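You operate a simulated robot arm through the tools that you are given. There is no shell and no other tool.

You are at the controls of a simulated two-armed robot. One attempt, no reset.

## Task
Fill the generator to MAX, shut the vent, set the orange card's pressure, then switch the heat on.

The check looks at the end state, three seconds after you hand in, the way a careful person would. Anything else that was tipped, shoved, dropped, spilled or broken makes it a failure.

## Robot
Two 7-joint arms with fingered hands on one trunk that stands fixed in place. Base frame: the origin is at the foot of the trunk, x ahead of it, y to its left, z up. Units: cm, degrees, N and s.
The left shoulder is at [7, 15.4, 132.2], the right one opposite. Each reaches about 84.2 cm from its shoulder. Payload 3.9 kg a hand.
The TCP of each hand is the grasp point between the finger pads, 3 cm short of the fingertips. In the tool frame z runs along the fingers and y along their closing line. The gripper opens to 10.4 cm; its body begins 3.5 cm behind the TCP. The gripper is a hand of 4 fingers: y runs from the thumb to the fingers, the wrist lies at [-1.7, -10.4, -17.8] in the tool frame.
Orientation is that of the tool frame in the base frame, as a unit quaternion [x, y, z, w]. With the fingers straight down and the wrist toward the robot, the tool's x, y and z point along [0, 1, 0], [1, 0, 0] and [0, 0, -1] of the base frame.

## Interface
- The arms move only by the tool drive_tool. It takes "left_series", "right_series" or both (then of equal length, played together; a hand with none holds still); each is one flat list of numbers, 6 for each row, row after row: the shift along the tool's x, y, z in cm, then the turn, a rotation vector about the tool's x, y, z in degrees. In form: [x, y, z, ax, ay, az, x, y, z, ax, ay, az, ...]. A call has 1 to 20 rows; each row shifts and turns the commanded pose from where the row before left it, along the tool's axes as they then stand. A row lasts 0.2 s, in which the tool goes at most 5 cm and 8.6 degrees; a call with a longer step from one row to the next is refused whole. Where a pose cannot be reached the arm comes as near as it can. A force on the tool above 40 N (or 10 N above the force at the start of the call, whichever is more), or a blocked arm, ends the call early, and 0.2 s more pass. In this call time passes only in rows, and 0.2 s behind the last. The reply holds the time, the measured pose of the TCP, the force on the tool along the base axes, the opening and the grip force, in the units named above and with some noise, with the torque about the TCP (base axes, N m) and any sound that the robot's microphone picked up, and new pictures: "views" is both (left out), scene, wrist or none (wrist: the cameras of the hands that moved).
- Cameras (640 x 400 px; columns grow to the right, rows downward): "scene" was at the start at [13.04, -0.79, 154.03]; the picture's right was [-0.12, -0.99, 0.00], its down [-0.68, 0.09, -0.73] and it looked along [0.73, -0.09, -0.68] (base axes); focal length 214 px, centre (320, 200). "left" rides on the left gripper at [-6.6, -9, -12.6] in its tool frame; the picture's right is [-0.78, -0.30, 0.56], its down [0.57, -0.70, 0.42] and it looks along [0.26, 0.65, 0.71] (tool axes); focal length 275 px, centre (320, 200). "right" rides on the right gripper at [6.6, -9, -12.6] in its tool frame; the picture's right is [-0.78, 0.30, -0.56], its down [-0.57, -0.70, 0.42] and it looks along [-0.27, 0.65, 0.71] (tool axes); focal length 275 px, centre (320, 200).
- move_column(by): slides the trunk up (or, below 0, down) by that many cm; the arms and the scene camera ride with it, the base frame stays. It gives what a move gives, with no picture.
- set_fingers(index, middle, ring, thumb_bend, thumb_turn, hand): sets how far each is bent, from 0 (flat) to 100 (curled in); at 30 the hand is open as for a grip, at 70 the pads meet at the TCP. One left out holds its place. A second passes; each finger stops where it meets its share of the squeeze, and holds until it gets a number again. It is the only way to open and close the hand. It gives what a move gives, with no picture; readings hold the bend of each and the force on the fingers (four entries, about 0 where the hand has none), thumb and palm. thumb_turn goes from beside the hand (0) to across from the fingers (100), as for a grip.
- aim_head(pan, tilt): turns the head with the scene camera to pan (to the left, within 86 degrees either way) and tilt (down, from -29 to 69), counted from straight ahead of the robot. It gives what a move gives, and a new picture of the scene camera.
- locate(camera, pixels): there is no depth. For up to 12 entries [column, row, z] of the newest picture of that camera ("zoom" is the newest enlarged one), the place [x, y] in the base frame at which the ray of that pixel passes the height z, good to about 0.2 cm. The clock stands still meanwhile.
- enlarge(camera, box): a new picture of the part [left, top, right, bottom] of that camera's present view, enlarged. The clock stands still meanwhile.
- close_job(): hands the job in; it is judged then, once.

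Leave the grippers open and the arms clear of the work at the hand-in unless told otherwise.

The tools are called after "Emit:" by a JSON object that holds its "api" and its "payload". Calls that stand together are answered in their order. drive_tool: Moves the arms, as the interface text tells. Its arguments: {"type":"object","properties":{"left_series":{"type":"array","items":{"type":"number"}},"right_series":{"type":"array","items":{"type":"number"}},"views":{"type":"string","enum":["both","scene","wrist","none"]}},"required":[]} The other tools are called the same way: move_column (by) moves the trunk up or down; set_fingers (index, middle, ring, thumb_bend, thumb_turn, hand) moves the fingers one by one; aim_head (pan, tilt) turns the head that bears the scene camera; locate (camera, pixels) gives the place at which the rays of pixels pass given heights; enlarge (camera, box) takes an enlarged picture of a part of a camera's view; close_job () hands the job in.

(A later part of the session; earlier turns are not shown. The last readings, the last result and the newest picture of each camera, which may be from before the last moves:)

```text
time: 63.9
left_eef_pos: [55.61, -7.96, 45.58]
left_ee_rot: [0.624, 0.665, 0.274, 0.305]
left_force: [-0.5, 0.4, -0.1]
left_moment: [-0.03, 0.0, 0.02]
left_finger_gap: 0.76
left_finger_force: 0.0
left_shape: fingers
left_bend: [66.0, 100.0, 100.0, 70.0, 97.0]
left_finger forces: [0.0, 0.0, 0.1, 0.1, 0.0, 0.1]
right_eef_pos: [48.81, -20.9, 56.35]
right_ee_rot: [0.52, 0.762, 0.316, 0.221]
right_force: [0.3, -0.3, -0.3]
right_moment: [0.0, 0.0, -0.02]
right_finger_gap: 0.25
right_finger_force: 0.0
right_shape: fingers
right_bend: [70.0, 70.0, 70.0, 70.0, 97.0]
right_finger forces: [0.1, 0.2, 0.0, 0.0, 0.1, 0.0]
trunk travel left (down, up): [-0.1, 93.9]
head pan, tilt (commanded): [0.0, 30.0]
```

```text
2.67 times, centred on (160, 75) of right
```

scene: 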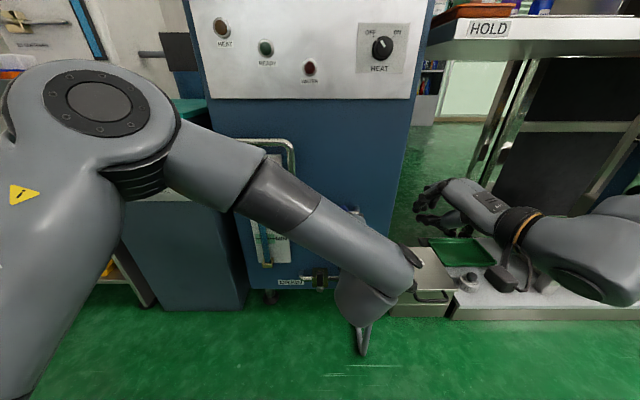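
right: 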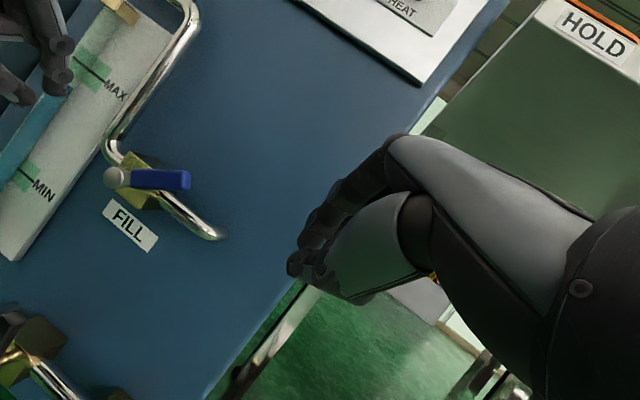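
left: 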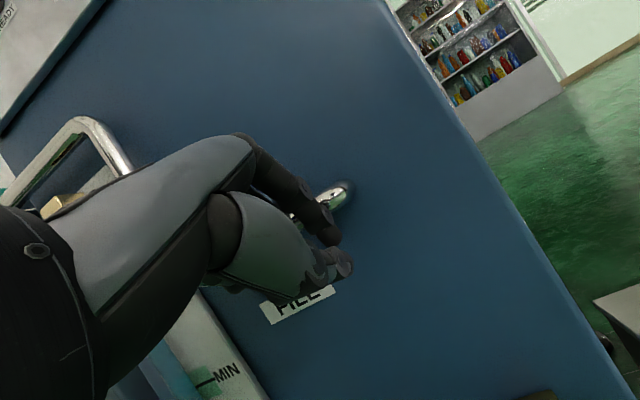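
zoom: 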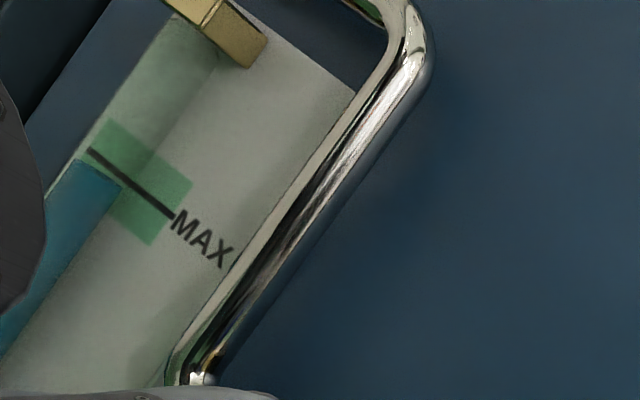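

The level is about 0.97 at t=63.9, so it's time to close. I'll raise the left hand 8 cm in 1 cm rows so it lifts the lever from below.

Emit:
{"api": "drive_tool", "payload": {"left_series": [-0.07, 0.75, -0.66, 0, 0, 0, -0.07, 0.75, -0.66, 0, 0, 0, -0.07, 0.75, -0.66, 0, 0, 0, -0.07, 0.75, -0.66, 0, 0, 0, -0.07, 0.75, -0.66, 0, 0, 0, -0.07, 0.75, -0.66, 0, 0, 0, -0.07, 0.75, -0.66, 0, 0, 0, -0.07, 0.75, -0.66, 0, 0, 0], "views": "both"}}

Emit:
{"api": "enlarge", "payload": {"camera": "right", "box": [0, 0, 320, 300]}}

Emit:
{"api": "enlarge", "payload": {"camera": "left", "box": [160, 100, 480, 320]}}

```text
time: 65.7
left_eef_pos: [55.5, -8.05, 53.59]
left_ee_rot: [0.624, 0.665, 0.273, 0.306]
left_force: [-0.5, 0.1, -0.3]
left_moment: [-0.02, -0.02, 0.03]
left_finger_gap: 0.76
left_finger_force: 0.2
left_shape: fingers
left_bend: [66.0, 100.0, 100.0, 70.0, 97.0]
left_finger forces: [0.0, 0.0, 0.1, 0.1, 0.0, 0.0]
right_eef_pos: [48.85, -20.99, 56.27]
right_ee_rot: [0.52, 0.761, 0.317, 0.222]
right_force: [0.1, 0.3, -0.3]
right_moment: [0.0, -0.02, -0.02]
right_finger_gap: 0.27
right_finger_force: 0.1
right_shape: fingers
right_bend: [70.0, 70.0, 70.0, 70.0, 97.0]
right_finger forces: [0.1, 0.0, 0.0, 0.0, 0.1, 0.1]
trunk travel left (down, up): [-0.1, 93.9]
head pan, tilt (commanded): [0.0, 30.0]
```

scene: 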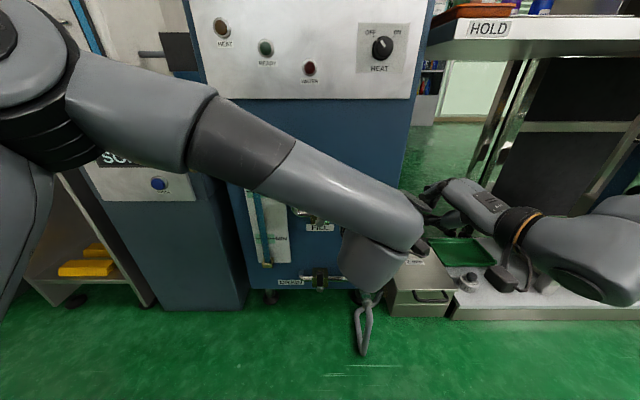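
left: 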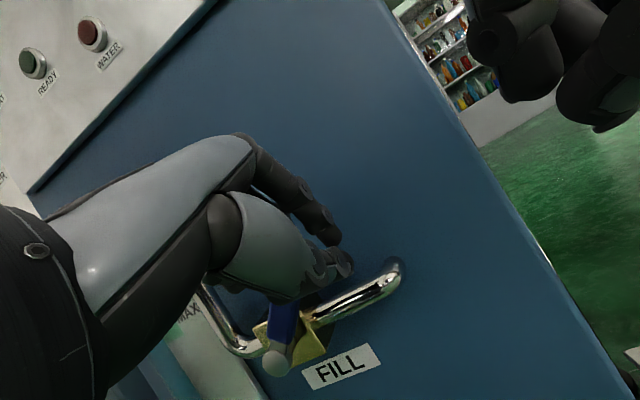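

```text
1.33 times, centred on (160, 150) of right
```

zoom: 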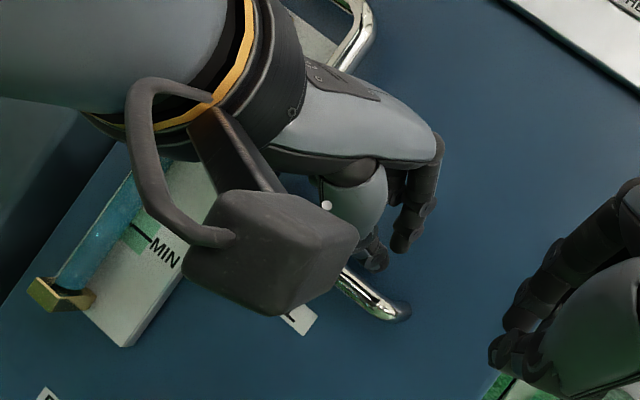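

```text
1.82 times, centred on (320, 210) of left
```

zoom: 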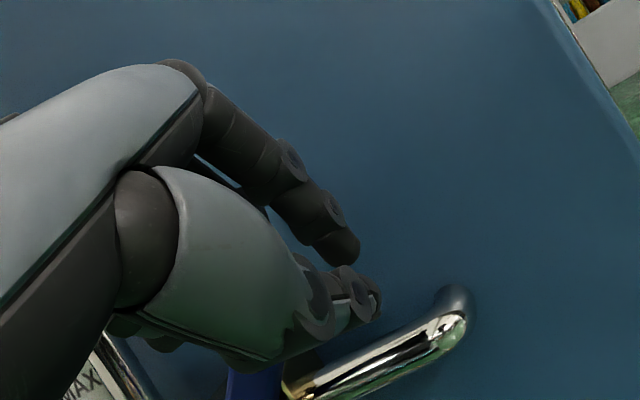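

The lever has come back to about 35–40°. Now I'll push it left with the hand's left side, 0.5 cm per row.

Emit:
{"api": "drive_tool", "payload": {"left_series": [0.6, 0, 0, 0, 0, 0, 0.6, 0, 0, 0, 0, 0, 0.6, 0, 0, 0, 0, 0, 0.6, 0, 0, 0, 0, 0, 0.6, 0, 0, 0, 0, 0], "views": "both"}}

Emit:
{"api": "enlarge", "payload": {"camera": "left", "box": [160, 180, 480, 400]}}

```text
time: 66.9
left_eef_pos: [55.47, -5.09, 53.34]
left_ee_rot: [0.624, 0.665, 0.274, 0.306]
left_force: [-0.1, -4.5, 2.8]
left_moment: [-0.06, -0.09, -0.12]
left_finger_gap: 0.93
left_finger_force: 2.1
left_shape: fingers
left_bend: [65.0, 100.0, 100.0, 70.0, 97.0]
left_finger forces: [4.0, 0.0, 0.1, 0.1, 1.0, 0.1]
right_eef_pos: [48.83, -21.06, 56.21]
right_ee_rot: [0.52, 0.762, 0.317, 0.221]
right_force: [0.2, -0.2, 0.4]
right_moment: [-0.01, -0.02, 0.02]
right_finger_gap: 0.28
right_finger_force: 0.0
right_shape: fingers
right_bend: [70.0, 70.0, 70.0, 70.0, 97.0]
right_finger forces: [0.0, 0.1, 0.0, 0.0, 0.0, 0.1]
trunk travel left (down, up): [-0.1, 93.9]
head pan, tilt (commanded): [0.0, 30.0]
```

scene: 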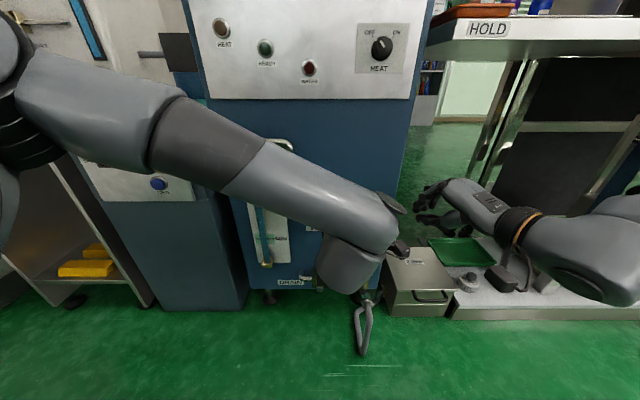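
left: 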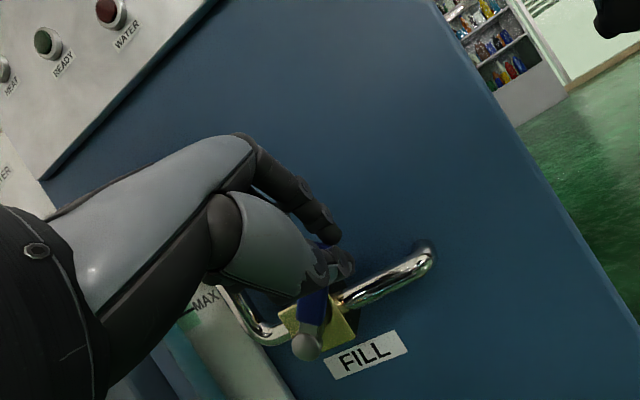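

```text
1.82 times, centred on (320, 290) of left
```

zoom: 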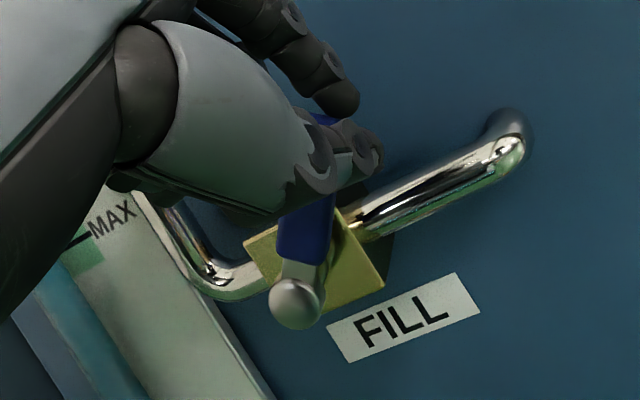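

The lever tip now sits between the index and thumb at about 40°, with 4 N on the index, so the hand needs to rise as it goes left. I'll follow the lever's arc up and left to the upright, closed position.

Emit:
{"api": "drive_tool", "payload": {"left_series": [0.24, 0.6, -0.53, 0, 0, 0, 0.565, 0.375, -0.33, 0, 0, 0, 0.575, 0.26, -0.23, 0, 0, 0, 0.68, 0.225, -0.2, 0, 0, 0, 0.69, 0.15, -0.13, 0, 0, 0, 0.69, 0.075, -0.066, 0, 0, 0, 0.7, 0.04, -0.03, 0, 0, 0], "views": "both"}}

Emit:
{"api": "enlarge", "payload": {"camera": "left", "box": [160, 180, 480, 400]}}

Emit:
{"api": "enlarge", "payload": {"camera": "right", "box": [0, 0, 320, 300]}}

```text
time: 68.5
left_eef_pos: [55.31, -0.7, 55.3]
left_ee_rot: [0.625, 0.665, 0.273, 0.306]
left_force: [0.5, -4.1, 3.8]
left_moment: [-0.07, -0.07, -0.11]
left_finger_gap: 0.92
left_finger_force: 2.4
left_shape: fingers
left_bend: [64.0, 100.0, 100.0, 71.0, 96.0]
left_finger forces: [3.0, 0.0, 0.0, 0.1, 2.3, 0.0]
right_eef_pos: [48.68, -20.99, 56.18]
right_ee_rot: [0.52, 0.762, 0.316, 0.221]
right_force: [-0.6, -0.7, 0.5]
right_moment: [-0.03, 0.01, 0.02]
right_finger_gap: 0.26
right_finger_force: 0.0
right_shape: fingers
right_bend: [70.0, 70.0, 70.0, 70.0, 97.0]
right_finger forces: [0.0, 0.0, 0.1, 0.0, 0.1, 0.0]
trunk travel left (down, up): [-0.1, 93.9]
head pan, tilt (commanded): [0.0, 30.0]
```

scene: 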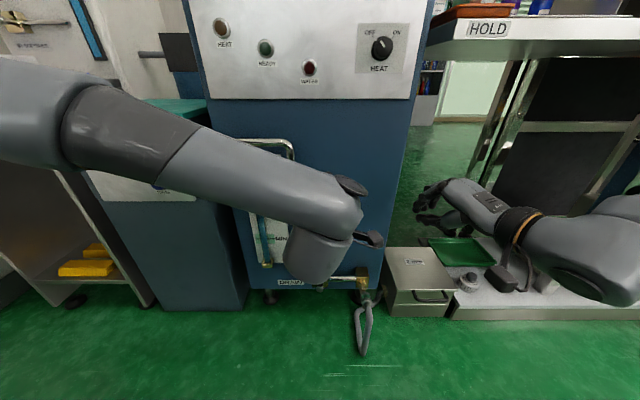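
left: 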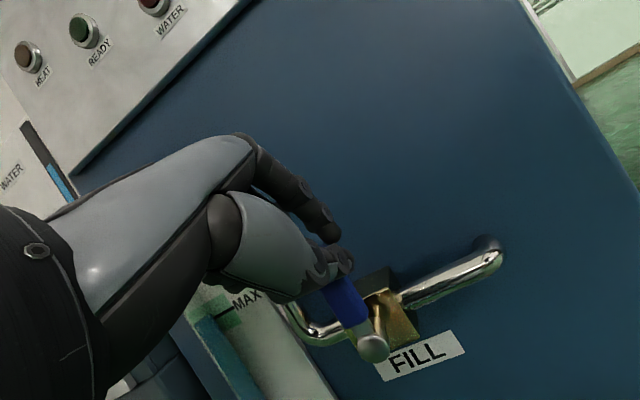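

```text
1.82 times, centred on (320, 290) of left
```

zoom: 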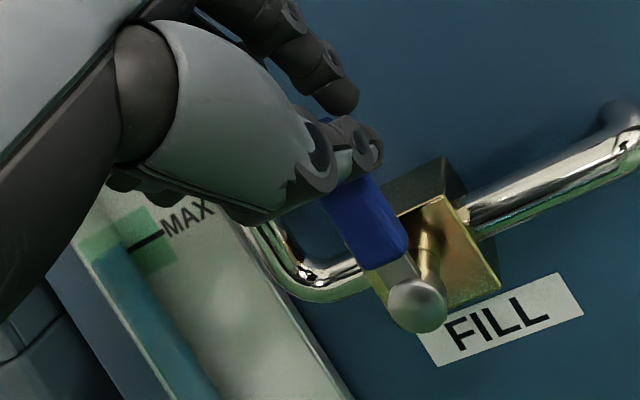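

```text
1.33 times, centred on (160, 150) of right
```

zoom: 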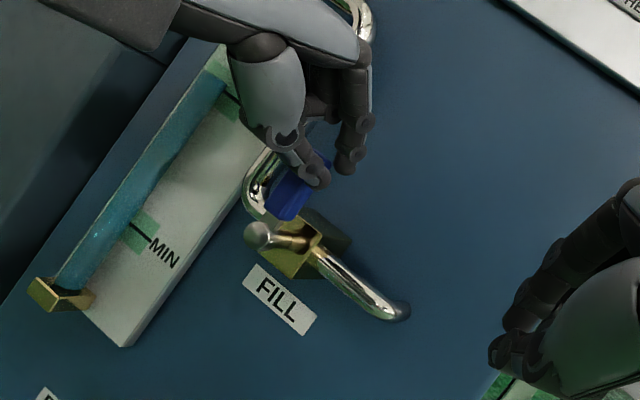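

The lever is almost upright, about 7° short, and the level is close to MAX. I'll nudge it further left until it meets the stop.

Emit:
{"api": "drive_tool", "payload": {"left_series": [0.5, 0, 0, 0, 0, 0, 0.5, 0, 0, 0, 0, 0, 0.4, 0, 0, 0, 0, 0], "views": "both"}}

Emit:
{"api": "enlarge", "payload": {"camera": "left", "box": [160, 180, 480, 400]}}

Emit:
{"api": "enlarge", "payload": {"camera": "right", "box": [0, 0, 320, 300]}}

```text
time: 69.3
left_eef_pos: [55.31, 0.47, 55.33]
left_ee_rot: [0.625, 0.664, 0.273, 0.307]
left_force: [0.7, -24.1, 8.1]
left_moment: [-0.49, -0.14, -0.36]
left_finger_gap: 1.45
left_finger_force: 11.4
left_shape: fingers
left_bend: [61.0, 100.0, 100.0, 71.0, 88.0]
left_finger forces: [4.9, 0.0, 0.0, 0.1, 17.9, 0.0]
right_eef_pos: [48.75, -21.06, 56.28]
right_ee_rot: [0.52, 0.761, 0.318, 0.221]
right_force: [0.4, -0.6, 1.3]
right_moment: [-0.02, -0.01, 0.01]
right_finger_gap: 0.29
right_finger_force: 0.0
right_shape: fingers
right_bend: [70.0, 70.0, 70.0, 70.0, 97.0]
right_finger forces: [0.0, 0.0, 0.0, 0.1, 0.0, 0.0]
trunk travel left (down, up): [-0.1, 93.9]
head pan, tilt (commanded): [0.0, 30.0]
```

scene: 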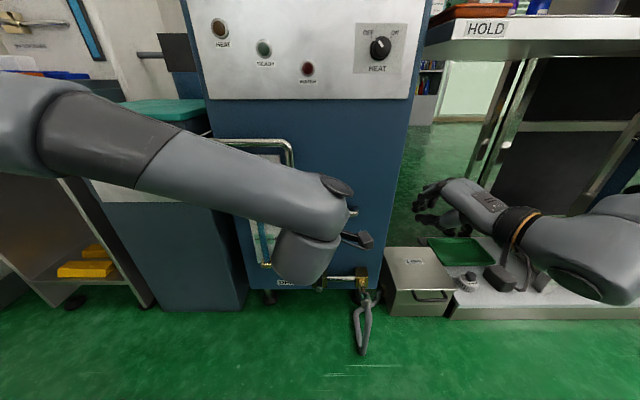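
left: 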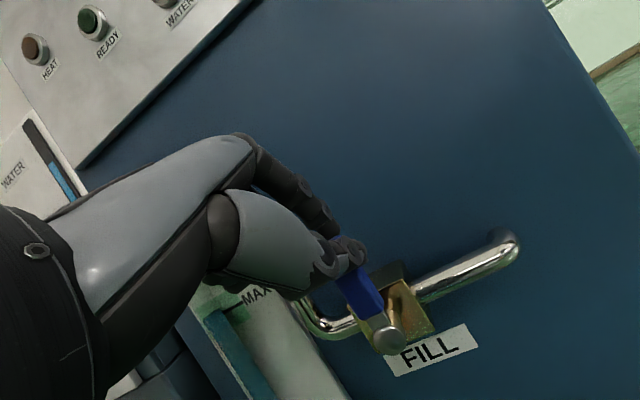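

```text
1.82 times, centred on (320, 290) of left
```

zoom: 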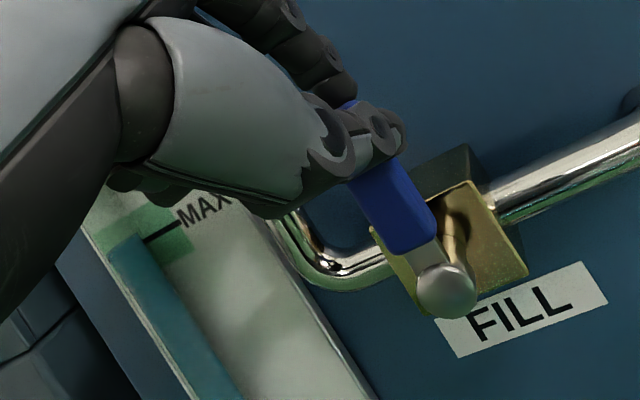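

```text
1.33 times, centred on (160, 150) of right
```

zoom: 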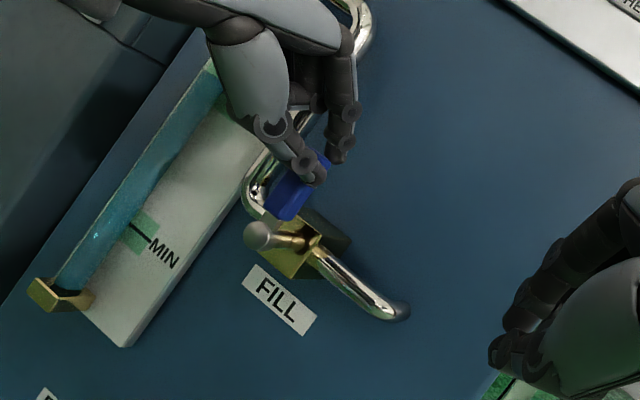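

The force rose to 24 N sideways, so the lever is at its closed stop and upright. I'll relax the push by 0.4 cm and then lift the hand straight up off the lever, so the lever isn't dragged.

Emit:
{"api": "drive_tool", "payload": {"left_series": [-0.4, 0, 0, 0, 0, 0, -0.05, 0.6, -0.53, 0, 0, 0, -0.05, 0.6, -0.53, 0, 0, 0, -0.05, 0.6, -0.53, 0, 0, 0, -0.05, 0.6, -0.53, 0, 0, 0, -0.05, 0.6, -0.53, 0, 0, 0, -0.05, 0.6, -0.53, 0, 0, 0], "views": "both"}}

Emit:
{"api": "enlarge", "payload": {"camera": "left", "box": [160, 180, 480, 400]}}

Emit:
{"api": "enlarge", "payload": {"camera": "right", "box": [0, 0, 320, 300]}}

```text
time: 70.9
left_eef_pos: [55.2, 0.38, 60.11]
left_ee_rot: [0.624, 0.665, 0.273, 0.306]
left_force: [0.4, -0.2, -0.6]
left_moment: [0.0, -0.01, 0.01]
left_finger_gap: 0.8
left_finger_force: 0.0
left_shape: fingers
left_bend: [66.0, 100.0, 100.0, 70.0, 97.0]
left_finger forces: [0.0, 0.0, 0.1, 0.0, 0.0, 0.1]
right_eef_pos: [48.73, -20.82, 56.35]
right_ee_rot: [0.52, 0.762, 0.316, 0.221]
right_force: [0.4, 1.2, 0.4]
right_moment: [0.0, 0.02, 0.0]
right_finger_gap: 0.26
right_finger_force: 0.0
right_shape: fingers
right_bend: [70.0, 70.0, 70.0, 70.0, 97.0]
right_finger forces: [0.0, 0.0, 0.0, 0.0, 0.0, 0.0]
trunk travel left (down, up): [-0.1, 93.9]
head pan, tilt (commanded): [0.0, 30.0]
```

scene: 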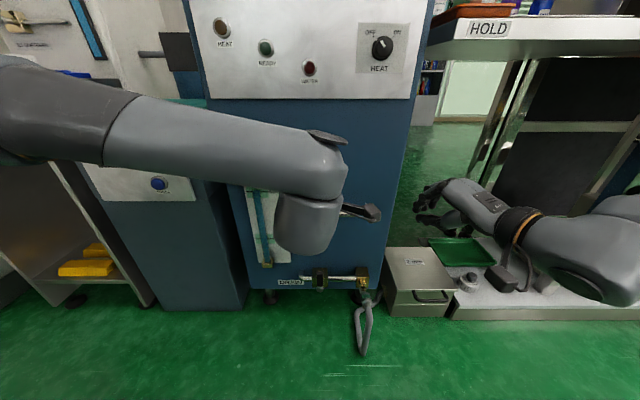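
left: 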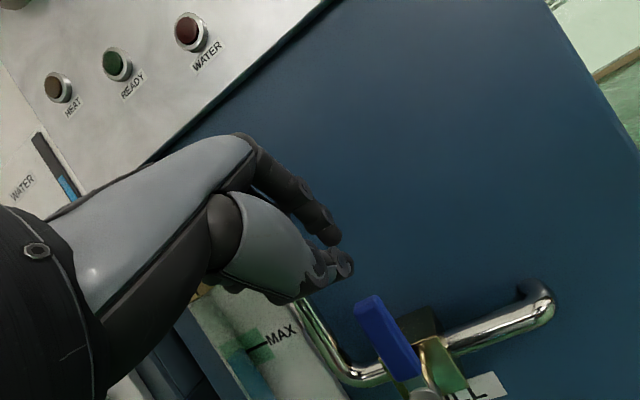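

```text
1.82 times, centred on (320, 290) of left
```

zoom: 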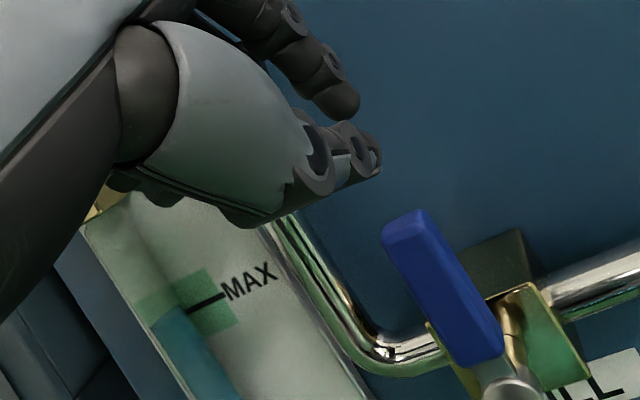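

```text
1.33 times, centred on (160, 150) of right
```

zoom: 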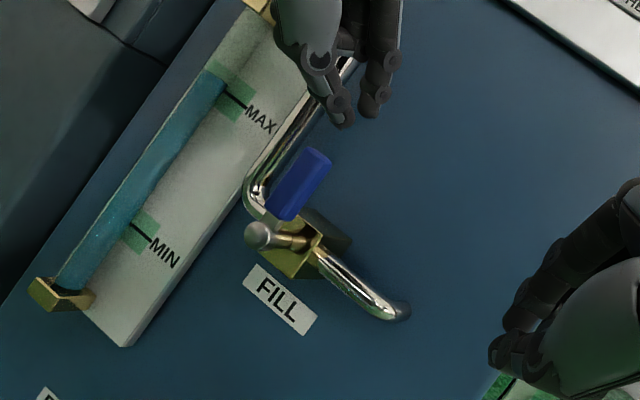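

The lever is free and upright, and the level is at about MAX. I'll pull the left hand back, left and up for a clear check of the valve angle and the level.

Emit:
{"api": "drive_tool", "payload": {"left_series": [0, -2, -3, 0, 0, 0, 2.93, 0.35, -2.18, 0, 0, 0, 2.93, 0.35, -2.18, 0, 0, 0, 2.93, 0.35, -2.18, 0, 0, 0, 2.93, 0.35, -2.18, 0, 0, 0], "views": "both"}}

Emit:
{"api": "enlarge", "payload": {"camera": "scene", "box": [230, 150, 390, 290]}}

Emit:
{"api": "enlarge", "payload": {"camera": "right", "box": [0, 0, 240, 240]}}

```text
time: 72.1
left_eef_pos: [45.79, 12.28, 66.6]
left_ee_rot: [0.625, 0.665, 0.273, 0.305]
left_force: [-0.3, -0.6, 0.3]
left_moment: [0.04, -0.04, 0.02]
left_finger_gap: 0.83
left_finger_force: 0.0
left_shape: fingers
left_bend: [66.0, 100.0, 100.0, 70.0, 97.0]
left_finger forces: [0.0, 0.1, 0.1, 0.0, 0.1, 0.0]
right_eef_pos: [48.87, -21.05, 56.32]
right_ee_rot: [0.52, 0.762, 0.317, 0.221]
right_force: [0.1, 0.1, -0.8]
right_moment: [0.01, 0.03, -0.01]
right_finger_gap: 0.3
right_finger_force: 0.0
right_shape: fingers
right_bend: [70.0, 70.0, 70.0, 70.0, 97.0]
right_finger forces: [0.0, 0.0, 0.0, 0.1, 0.0, 0.0]
trunk travel left (down, up): [-0.1, 93.9]
head pan, tilt (commanded): [0.0, 30.0]
```

scene: 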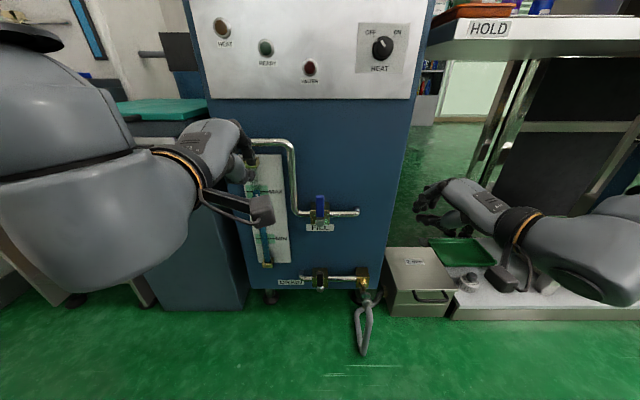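
left: 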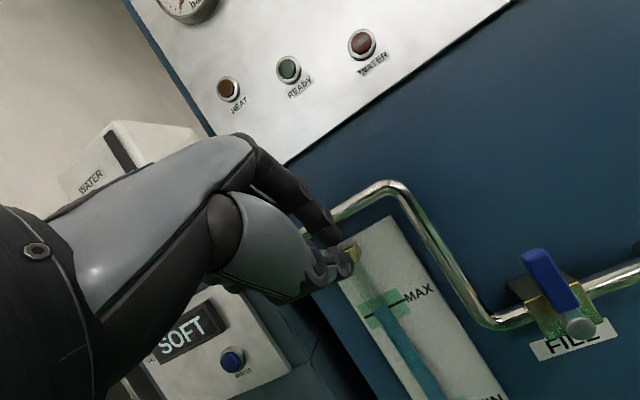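

```text
2.86 times, centred on (310, 220) of scene
```

zoom: 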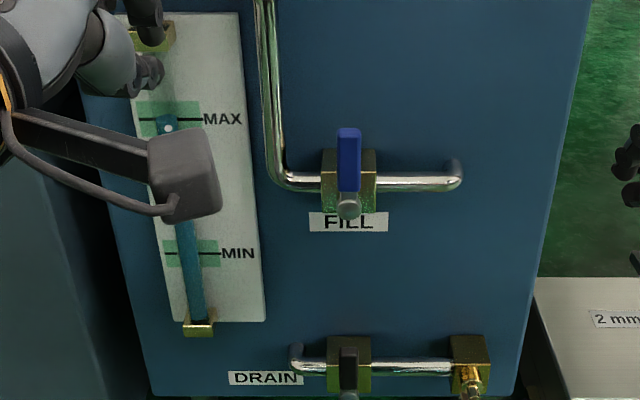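

```text
1.67 times, centred on (120, 120) of right
```

zoom: 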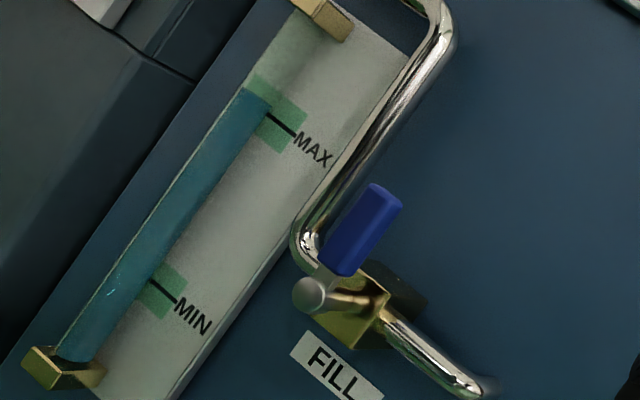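

The fill lever is upright, meaning closed, and the level sits at MAX (about 1.02 of the span, well inside the green band). Next is the vent. I'll raise the trunk 62 cm (the bench front is at x≈60 and both hands are behind x=52) and aim the head at the valves.

Emit:
{"api": "move_column", "payload": {"by": 62}}

Emit:
{"api": "aim_head", "payload": {"pan": 5, "tilt": 25}}

Emit:
{"api": "enlarge", "payload": {"camera": "scene", "box": [230, 130, 430, 270]}}

```text
refused: 62 is not a number from -40 to 40
```

```text
time: 72.8
left_eef_pos: [45.88, 12.23, 66.7]
left_ee_rot: [0.624, 0.665, 0.273, 0.305]
left_force: [0.9, 0.3, 0.0]
left_moment: [0.03, 0.02, 0.01]
left_finger_gap: 0.82
left_finger_force: 0.0
left_shape: fingers
left_bend: [66.0, 100.0, 100.0, 70.0, 97.0]
left_finger forces: [0.0, 0.0, 0.1, 0.0, 0.0, 0.0]
right_eef_pos: [48.88, -21.08, 56.3]
right_ee_rot: [0.52, 0.762, 0.317, 0.221]
right_force: [0.3, -0.1, 0.6]
right_moment: [0.01, -0.02, -0.02]
right_finger_gap: 0.27
right_finger_force: 0.1
right_shape: fingers
right_bend: [70.0, 70.0, 70.0, 70.0, 97.0]
right_finger forces: [0.0, 0.0, 0.0, 0.1, 0.0, 0.1]
trunk travel left (down, up): [-0.1, 93.9]
head pan, tilt (commanded): [5.0, 25.0]
```

scene: 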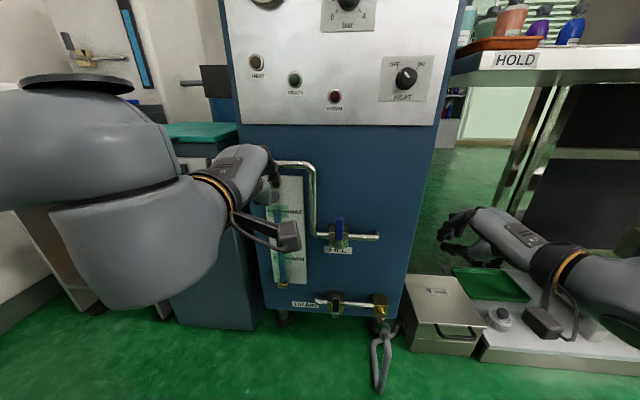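

```text
2.86 times, centred on (330, 200) of scene
```

zoom: 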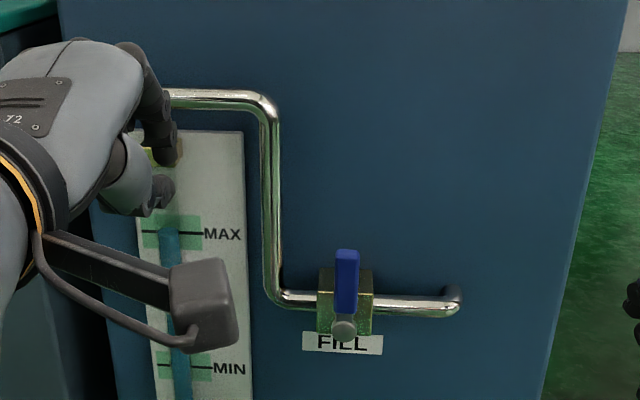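

The level is steady at MAX with no creep. The column allows at most 40 cm per call, so I'll raise it in two steps.

Emit:
{"api": "move_column", "payload": {"by": 35}}

Emit:
{"api": "move_column", "payload": {"by": 27}}

Emit:
{"api": "aim_head", "payload": {"pan": 5, "tilt": 25}}

Emit:
{"api": "enlarge", "payload": {"camera": "scene", "box": [230, 130, 430, 270]}}

```text
time: 76.2
left_eef_pos: [45.87, 12.18, 101.7]
left_ee_rot: [0.624, 0.665, 0.273, 0.306]
left_force: [0.3, -0.5, 0.1]
left_moment: [-0.02, 0.02, -0.02]
left_finger_gap: 0.81
left_finger_force: 0.0
left_shape: fingers
left_bend: [66.0, 100.0, 100.0, 70.0, 97.0]
left_finger forces: [0.1, 0.0, 0.1, 0.0, 0.1, 0.0]
right_eef_pos: [48.73, -20.94, 91.27]
right_ee_rot: [0.52, 0.762, 0.316, 0.221]
right_force: [0.9, -0.8, 0.8]
right_moment: [0.03, 0.07, -0.02]
right_finger_gap: 0.29
right_finger_force: 0.0
right_shape: fingers
right_bend: [70.0, 70.0, 70.0, 70.0, 97.0]
right_finger forces: [0.1, 0.0, 0.0, 0.1, 0.0, 0.0]
trunk travel left (down, up): [-35.1, 58.9]
head pan, tilt (commanded): [5.0, 25.0]
```

```text
time: 79.0
left_eef_pos: [45.95, 12.29, 128.65]
left_ee_rot: [0.625, 0.665, 0.272, 0.306]
left_force: [0.1, 0.2, 0.3]
left_moment: [0.03, 0.0, 0.01]
left_finger_gap: 0.83
left_finger_force: 0.0
left_shape: fingers
left_bend: [66.0, 100.0, 100.0, 70.0, 97.0]
left_finger forces: [0.0, 0.0, 0.1, 0.0, 0.0, 0.0]
right_eef_pos: [48.91, -20.97, 118.28]
right_ee_rot: [0.521, 0.762, 0.315, 0.222]
right_force: [0.5, -0.1, 0.7]
right_moment: [0.01, 0.03, 0.01]
right_finger_gap: 0.27
right_finger_force: 0.0
right_shape: fingers
right_bend: [70.0, 70.0, 70.0, 70.0, 97.0]
right_finger forces: [0.0, 0.1, 0.0, 0.0, 0.1, 0.0]
trunk travel left (down, up): [-62.1, 31.9]
head pan, tilt (commanded): [5.0, 25.0]
```

```text
time: 79.6
left_eef_pos: [45.89, 12.22, 128.73]
left_ee_rot: [0.625, 0.665, 0.273, 0.306]
left_force: [0.1, -0.1, 0.5]
left_moment: [0.0, 0.01, 0.0]
left_finger_gap: 0.82
left_finger_force: 0.0
left_shape: fingers
left_bend: [66.0, 100.0, 100.0, 70.0, 97.0]
left_finger forces: [0.1, 0.0, 0.0, 0.1, 0.0, 0.1]
right_eef_pos: [48.79, -21.1, 118.29]
right_ee_rot: [0.52, 0.762, 0.316, 0.222]
right_force: [-0.3, -0.6, 0.1]
right_moment: [0.01, 0.0, -0.01]
right_finger_gap: 0.29
right_finger_force: 0.0
right_shape: fingers
right_bend: [70.0, 70.0, 70.0, 70.0, 97.0]
right_finger forces: [0.0, 0.0, 0.0, 0.0, 0.1, 0.0]
trunk travel left (down, up): [-62.1, 31.9]
head pan, tilt (commanded): [5.0, 25.0]
```

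scene: 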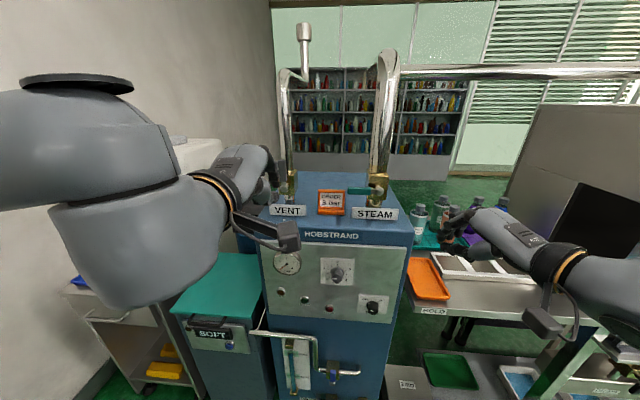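

```text
2.86 times, centred on (330, 200) of scene
```

zoom: 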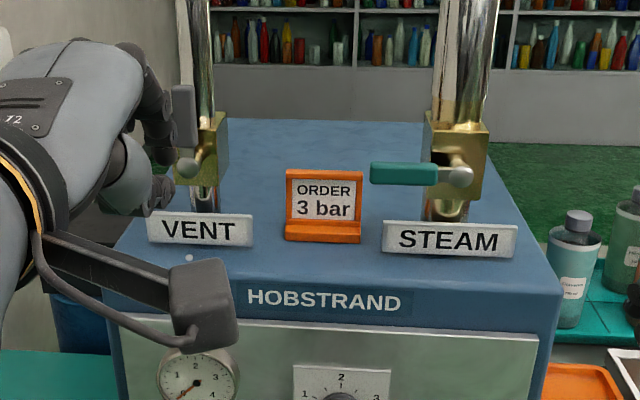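

The vent lever points up, with its knob at zoom (187,167) and tip at (185,88), but my left hand is beside it in the view. I'll move the left hand 9 cm left for an unobstructed look and then triangulate.

Emit:
{"api": "drive_tool", "payload": {"left_series": [4.5, 0, 0, 0, 0, 0, 4.5, 0, 0, 0, 0, 0], "views": "both"}}

Emit:
{"api": "enlarge", "payload": {"camera": "scene", "box": [240, 140, 440, 260]}}

Emit:
{"api": "enlarge", "payload": {"camera": "right", "box": [0, 0, 320, 300]}}

```text
time: 80.2
left_eef_pos: [45.22, 21.12, 128.07]
left_ee_rot: [0.625, 0.664, 0.274, 0.306]
left_force: [1.0, -1.2, -0.8]
left_moment: [0.0, 0.0, 0.0]
left_finger_gap: 0.8
left_finger_force: 0.1
left_shape: fingers
left_bend: [66.0, 100.0, 100.0, 70.0, 97.0]
left_finger forces: [0.0, 0.1, 0.1, 0.0, 0.0, 0.1]
right_eef_pos: [48.45, -20.95, 118.54]
right_ee_rot: [0.52, 0.762, 0.317, 0.223]
right_force: [-0.9, -0.5, 0.2]
right_moment: [0.02, -0.05, -0.02]
right_finger_gap: 0.29
right_finger_force: 0.1
right_shape: fingers
right_bend: [70.0, 70.0, 70.0, 70.0, 97.0]
right_finger forces: [0.1, 0.1, 0.0, 0.1, 0.0, 0.0]
trunk travel left (down, up): [-62.1, 31.9]
head pan, tilt (commanded): [5.0, 25.0]
```

scene: 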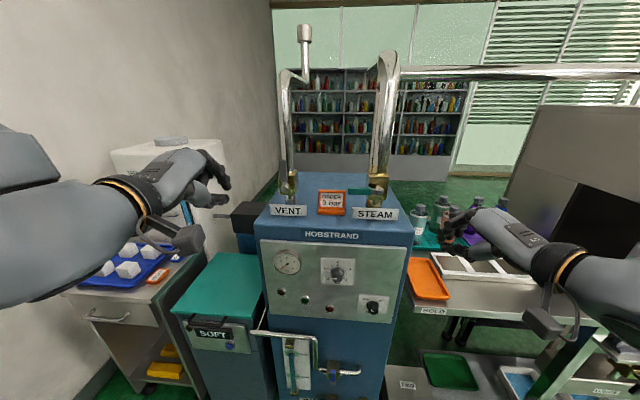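
left: 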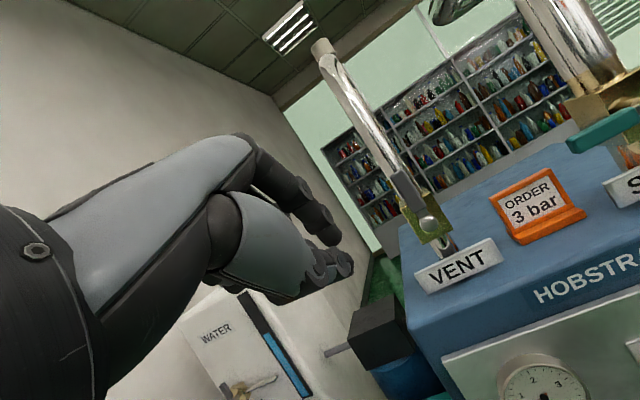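

```text
3.20 times, centred on (340, 200) of scene
```

zoom: 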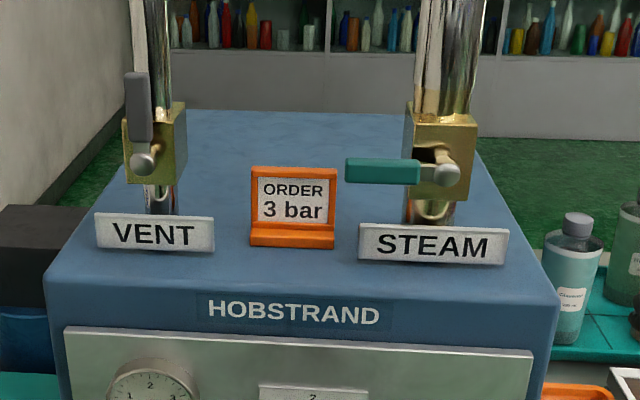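

```text
1.33 times, centred on (160, 150) of right
```

zoom: 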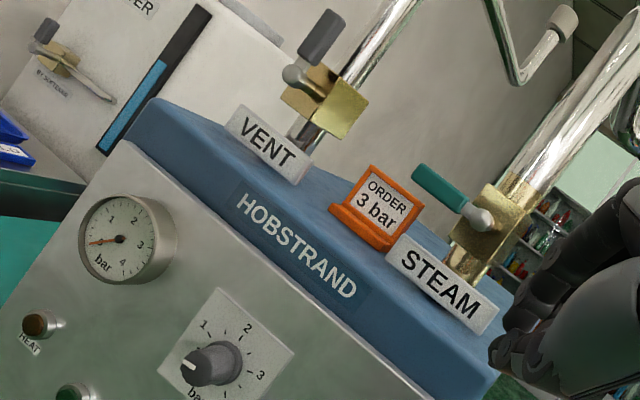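

All three cameras see the vent lever now. I'll triangulate its knob, its tip and the order card.

Emit:
{"api": "locate", "payload": {"camera": "scene", "pixels": [[284.7, 187.5, 112], [284.7, 187.5, 120], [282.8, 161.25, 120], [282.8, 161.25, 128], [318, 189, 112], [346, 189, 112], [331, 192.5, 114], [318, 214, 107], [345, 214, 107]]}}

Emit:
{"api": "locate", "payload": {"camera": "right", "pixels": [[142.75, 54.75, 112], [142.75, 54.75, 120], [166, 9, 120], [166, 9, 128], [197, 124, 112], [238, 147, 112]]}}

Emit:
{"api": "enlarge", "payload": {"camera": "left", "box": [340, 120, 620, 320]}}

```text
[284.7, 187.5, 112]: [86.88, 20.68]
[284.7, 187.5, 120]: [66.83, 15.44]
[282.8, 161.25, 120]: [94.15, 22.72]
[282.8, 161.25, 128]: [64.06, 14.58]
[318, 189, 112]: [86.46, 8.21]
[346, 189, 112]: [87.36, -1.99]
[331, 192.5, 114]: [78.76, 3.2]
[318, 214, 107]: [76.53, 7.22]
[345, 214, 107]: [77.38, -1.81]
```

```text
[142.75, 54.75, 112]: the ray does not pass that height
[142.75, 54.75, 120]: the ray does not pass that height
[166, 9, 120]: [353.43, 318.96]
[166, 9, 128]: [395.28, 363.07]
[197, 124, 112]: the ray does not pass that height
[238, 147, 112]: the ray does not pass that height
```

```text
2.00 times, centred on (480, 220) of left
```

zoom: 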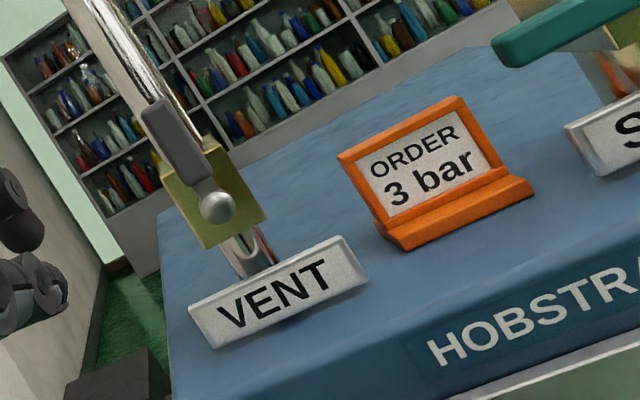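

Emit:
{"api": "locate", "payload": {"camera": "left", "pixels": [[427.5, 223.5, 116], [427.5, 223.5, 120], [400, 174, 122], [400, 174, 127], [500, 194, 113], [556, 172, 113], [500, 240, 107], [556, 212, 107]]}}

```text
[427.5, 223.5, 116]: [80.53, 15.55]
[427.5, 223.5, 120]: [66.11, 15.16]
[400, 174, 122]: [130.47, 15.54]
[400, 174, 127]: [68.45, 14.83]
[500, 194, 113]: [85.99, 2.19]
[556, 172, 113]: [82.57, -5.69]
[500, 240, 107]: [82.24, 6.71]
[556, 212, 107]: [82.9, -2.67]
```

The vent knob comes out at about [66.3, 15.2, 120.1], with the lever tip at z≈127. Next I'll place the order card, so I can keep well clear of it.

Emit:
{"api": "locate", "payload": {"camera": "left", "pixels": [[525, 245, 106], [525, 245, 108], [587, 217, 106], [587, 217, 108], [490, 197, 112], [490, 197, 116], [550, 168, 112], [550, 168, 116]]}}

Emit:
{"api": "locate", "payload": {"camera": "scene", "pixels": [[318.1, 214.1, 106], [318.1, 214.1, 108], [344, 214, 106], [344, 214, 108], [318.4, 190, 112], [318.4, 190, 116], [345.3, 190.6, 112], [345.3, 190.6, 116]]}}

```text
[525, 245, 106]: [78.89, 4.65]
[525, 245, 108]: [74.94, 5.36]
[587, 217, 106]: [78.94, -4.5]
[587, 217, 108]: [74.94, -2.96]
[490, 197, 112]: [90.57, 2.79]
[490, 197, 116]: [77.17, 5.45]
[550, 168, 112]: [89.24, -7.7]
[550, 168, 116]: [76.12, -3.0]
```

```text
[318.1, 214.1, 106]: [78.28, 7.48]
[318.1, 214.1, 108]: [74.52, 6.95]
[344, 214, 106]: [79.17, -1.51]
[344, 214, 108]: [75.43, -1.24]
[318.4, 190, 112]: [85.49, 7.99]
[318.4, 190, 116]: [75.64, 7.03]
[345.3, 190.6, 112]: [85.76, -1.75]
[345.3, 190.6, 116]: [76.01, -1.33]
```

The order card spans y≈-1 to 6.6 at x≥69.5 with its top at z≈118, and the vent lever is in front of it at x≈66.8. I'll re-form the left fist and bring it to about [58, 4, 127], in front and to the right of the vent lever.

Emit:
{"api": "set_fingers", "payload": {"hand": "left", "index": 70, "middle": 70, "ring": 70, "thumb_bend": 70}}

Emit:
{"api": "drive_tool", "payload": {"left_series": [-3.48, 1.3, 2.12, 0, 0, 0, -3.48, 1.3, 2.12, 0, 0, 0, -3.48, 1.3, 2.12, 0, 0, 0, -3.48, 1.3, 2.12, 0, 0, 0, -3.48, 1.3, 2.12, 0, 0, 0], "views": "both"}}

Emit:
{"api": "enlarge", "payload": {"camera": "scene", "box": [240, 120, 440, 260]}}

```text
time: 81.2
left_eef_pos: [45.41, 21.27, 128.17]
left_ee_rot: [0.624, 0.665, 0.273, 0.305]
left_force: [-1.2, 0.5, 0.2]
left_moment: [0.01, 0.04, 0.05]
left_finger_gap: 0.29
left_finger_force: 0.0
left_shape: fingers
left_bend: [70.0, 70.0, 70.0, 70.0, 97.0]
left_finger forces: [0.1, 0.0, 0.0, 0.0, 0.0, 0.1]
right_eef_pos: [48.79, -20.92, 118.4]
right_ee_rot: [0.519, 0.762, 0.316, 0.221]
right_force: [0.1, 0.5, -0.1]
right_moment: [0.0, 0.01, 0.0]
right_finger_gap: 0.26
right_finger_force: 0.0
right_shape: fingers
right_bend: [70.0, 70.0, 70.0, 70.0, 97.0]
right_finger forces: [0.0, 0.0, 0.0, 0.0, 0.1, 0.2]
trunk travel left (down, up): [-62.1, 31.9]
head pan, tilt (commanded): [5.0, 25.0]
```

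```text
time: 82.4
left_eef_pos: [58.49, 3.82, 126.96]
left_ee_rot: [0.625, 0.665, 0.273, 0.304]
left_force: [0.1, -0.8, -0.2]
left_moment: [0.02, 0.0, 0.0]
left_finger_gap: 0.29
left_finger_force: 0.1
left_shape: fingers
left_bend: [70.0, 70.0, 70.0, 70.0, 97.0]
left_finger forces: [0.1, 0.0, 0.0, 0.0, 0.0, 0.1]
right_eef_pos: [48.85, -21.2, 118.22]
right_ee_rot: [0.52, 0.762, 0.317, 0.22]
right_force: [0.1, -0.8, -0.8]
right_moment: [0.01, 0.0, 0.0]
right_finger_gap: 0.29
right_finger_force: 0.1
right_shape: fingers
right_bend: [70.0, 70.0, 70.0, 70.0, 97.0]
right_finger forces: [0.0, 0.0, 0.0, 0.1, 0.0, 0.1]
trunk travel left (down, up): [-62.1, 31.9]
head pan, tilt (commanded): [5.0, 25.0]
```

scene: 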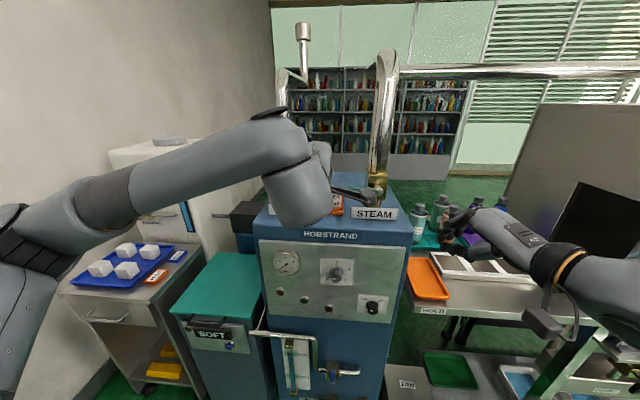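
left: 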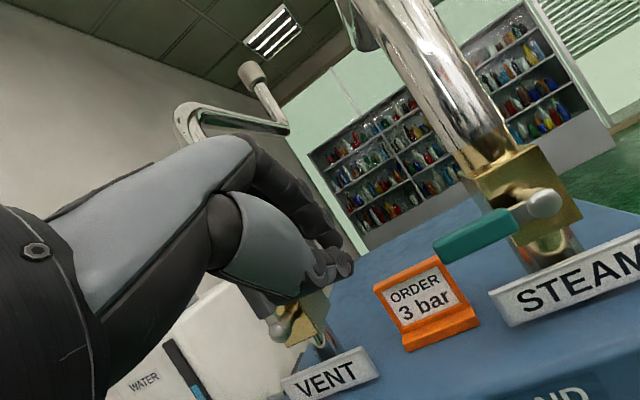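

```text
2.86 times, centred on (340, 190) of scene
```

zoom: 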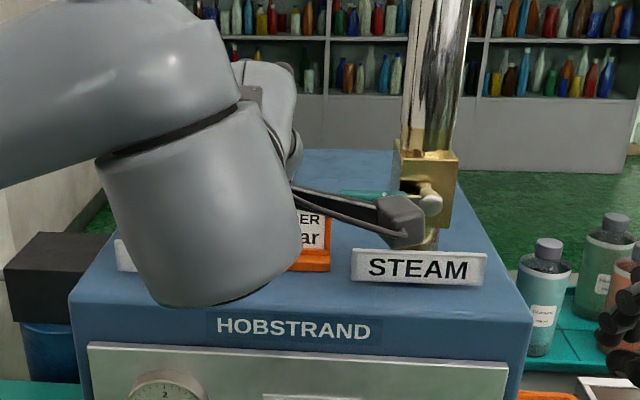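

The scene view is now blocked by the left wrist, so I'll check through the right wrist camera.

Emit:
{"api": "enlarge", "payload": {"camera": "right", "box": [0, 0, 320, 200]}}

Emit:
{"api": "enlarge", "payload": {"camera": "left", "box": [200, 180, 520, 400]}}

```text
2.00 times, centred on (160, 100) of right
```

zoom: 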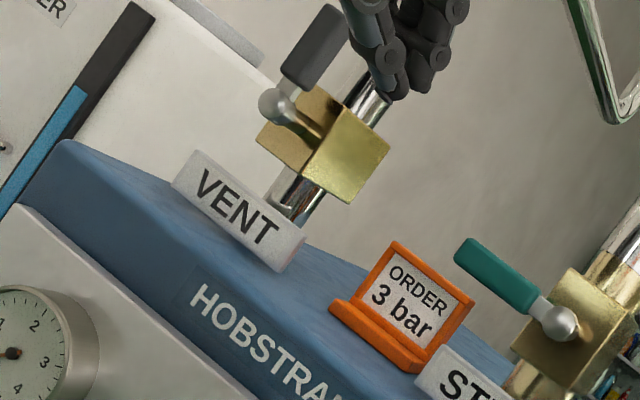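

```text
1.82 times, centred on (360, 290) of left
```

zoom: 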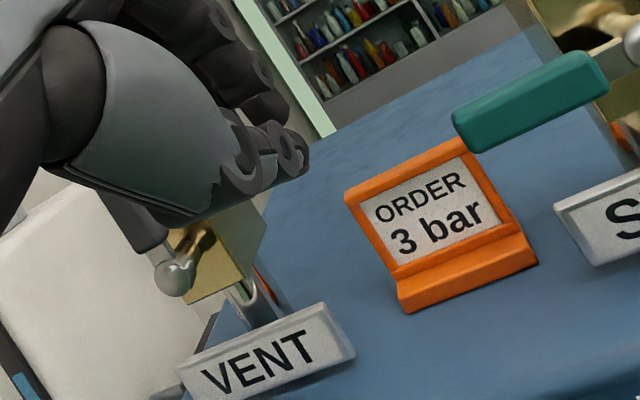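

The right camera gives an excellent view of the vent lever (tip at zoom (330,10)) and my left fist to its right. I'll go forward to x≈65.3, then left to y≈6.8, still short of contact.

Emit:
{"api": "drive_tool", "payload": {"left_series": [-0.08, 2.05, 2.72, 0, 0, 0, -0.08, 2.05, 2.72, 0, 0, 0, 1.5, 0, 0, 0, 0, 0, 1.5, 0, 0, 0, 0, 0], "views": "wrist"}}

Emit:
{"api": "enlarge", "payload": {"camera": "right", "box": [0, 0, 320, 200]}}

```text
time: 83.4
left_eef_pos: [65.19, 7.31, 126.12]
left_ee_rot: [0.625, 0.665, 0.272, 0.305]
left_force: [0.1, -0.6, 0.3]
left_moment: [-0.01, 0.01, 0.0]
left_finger_gap: 0.28
left_finger_force: 0.1
left_shape: fingers
left_bend: [70.0, 70.0, 70.0, 70.0, 97.0]
left_finger forces: [0.0, 0.0, 0.0, 0.0, 0.0, 0.1]
right_eef_pos: [48.77, -20.86, 118.39]
right_ee_rot: [0.519, 0.762, 0.316, 0.221]
right_force: [-1.1, 0.0, 0.7]
right_moment: [-0.03, 0.0, 0.0]
right_finger_gap: 0.29
right_finger_force: 0.1
right_shape: fingers
right_bend: [70.0, 70.0, 70.0, 70.0, 97.0]
right_finger forces: [0.1, 0.1, 0.0, 0.0, 0.0, 0.0]
trunk travel left (down, up): [-62.1, 31.9]
head pan, tilt (commanded): [5.0, 25.0]
```

left: 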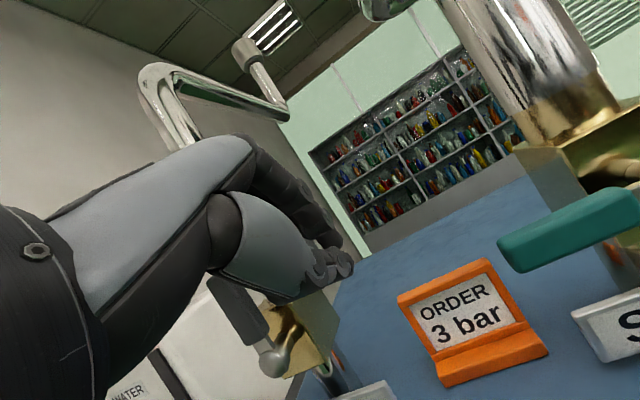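

```text
2.00 times, centred on (160, 100) of right
```

zoom: 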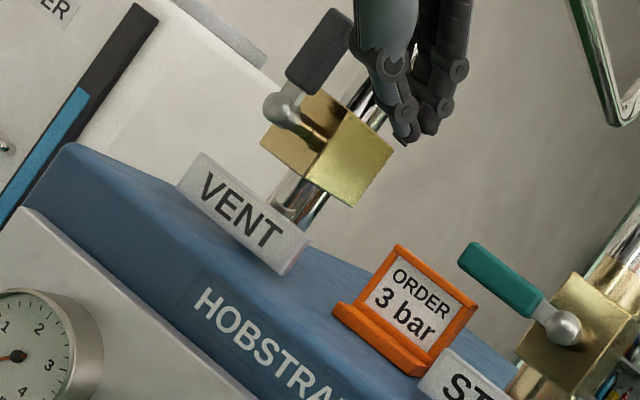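

The fist is clear: 1–2 cm above the valve body and right of the lever. I'll creep left 0.5 cm per row for 8 rows and watch the force.

Emit:
{"api": "drive_tool", "payload": {"left_series": [0.5, 0, 0, 0, 0, 0, 0.5, 0, 0, 0, 0, 0, 0.5, 0, 0, 0, 0, 0, 0.5, 0, 0, 0, 0, 0, 0.5, 0, 0, 0, 0, 0, 0.5, 0, 0, 0, 0, 0, 0.5, 0, 0, 0, 0, 0, 0.5, 0, 0, 0, 0, 0], "views": "wrist"}}

Emit:
{"api": "enlarge", "payload": {"camera": "right", "box": [0, 0, 320, 200]}}

```text
time: 85.2
left_eef_pos: [64.9, 11.07, 126.11]
left_ee_rot: [0.624, 0.665, 0.273, 0.306]
left_force: [0.7, -0.9, 1.0]
left_moment: [0.03, 0.0, -0.04]
left_finger_gap: 0.29
left_finger_force: 0.7
left_shape: fingers
left_bend: [70.0, 70.0, 70.0, 70.0, 97.0]
left_finger forces: [0.0, 0.0, 1.2, 0.0, 0.0, 0.1]
right_eef_pos: [48.81, -21.06, 118.36]
right_ee_rot: [0.52, 0.763, 0.316, 0.22]
right_force: [0.6, -0.9, -0.4]
right_moment: [0.0, 0.01, 0.01]
right_finger_gap: 0.3
right_finger_force: 0.1
right_shape: fingers
right_bend: [70.0, 70.0, 70.0, 70.0, 97.0]
right_finger forces: [0.1, 0.0, 0.1, 0.0, 0.0, 0.0]
trunk travel left (down, up): [-62.1, 31.9]
head pan, tilt (commanded): [5.0, 25.0]
```

left: 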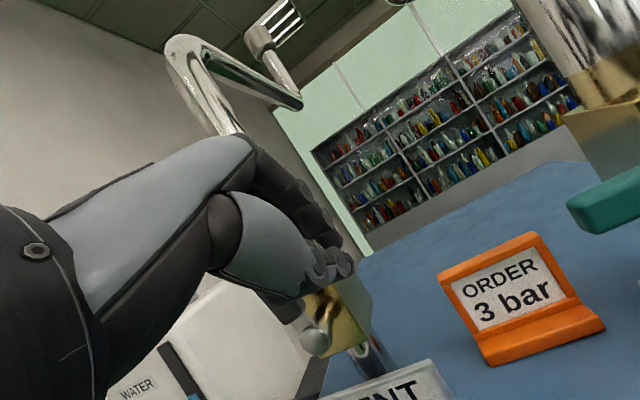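

```text
2.00 times, centred on (160, 100) of right
```

zoom: 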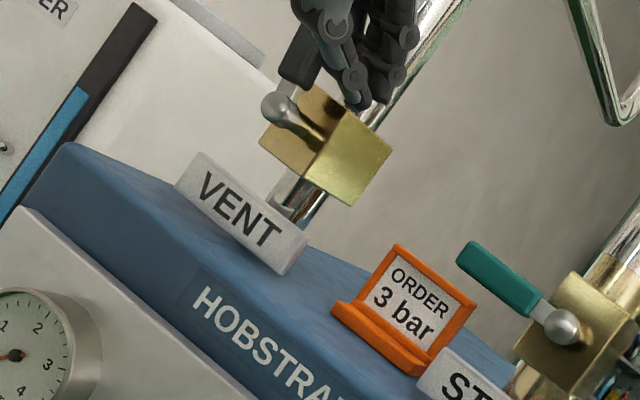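

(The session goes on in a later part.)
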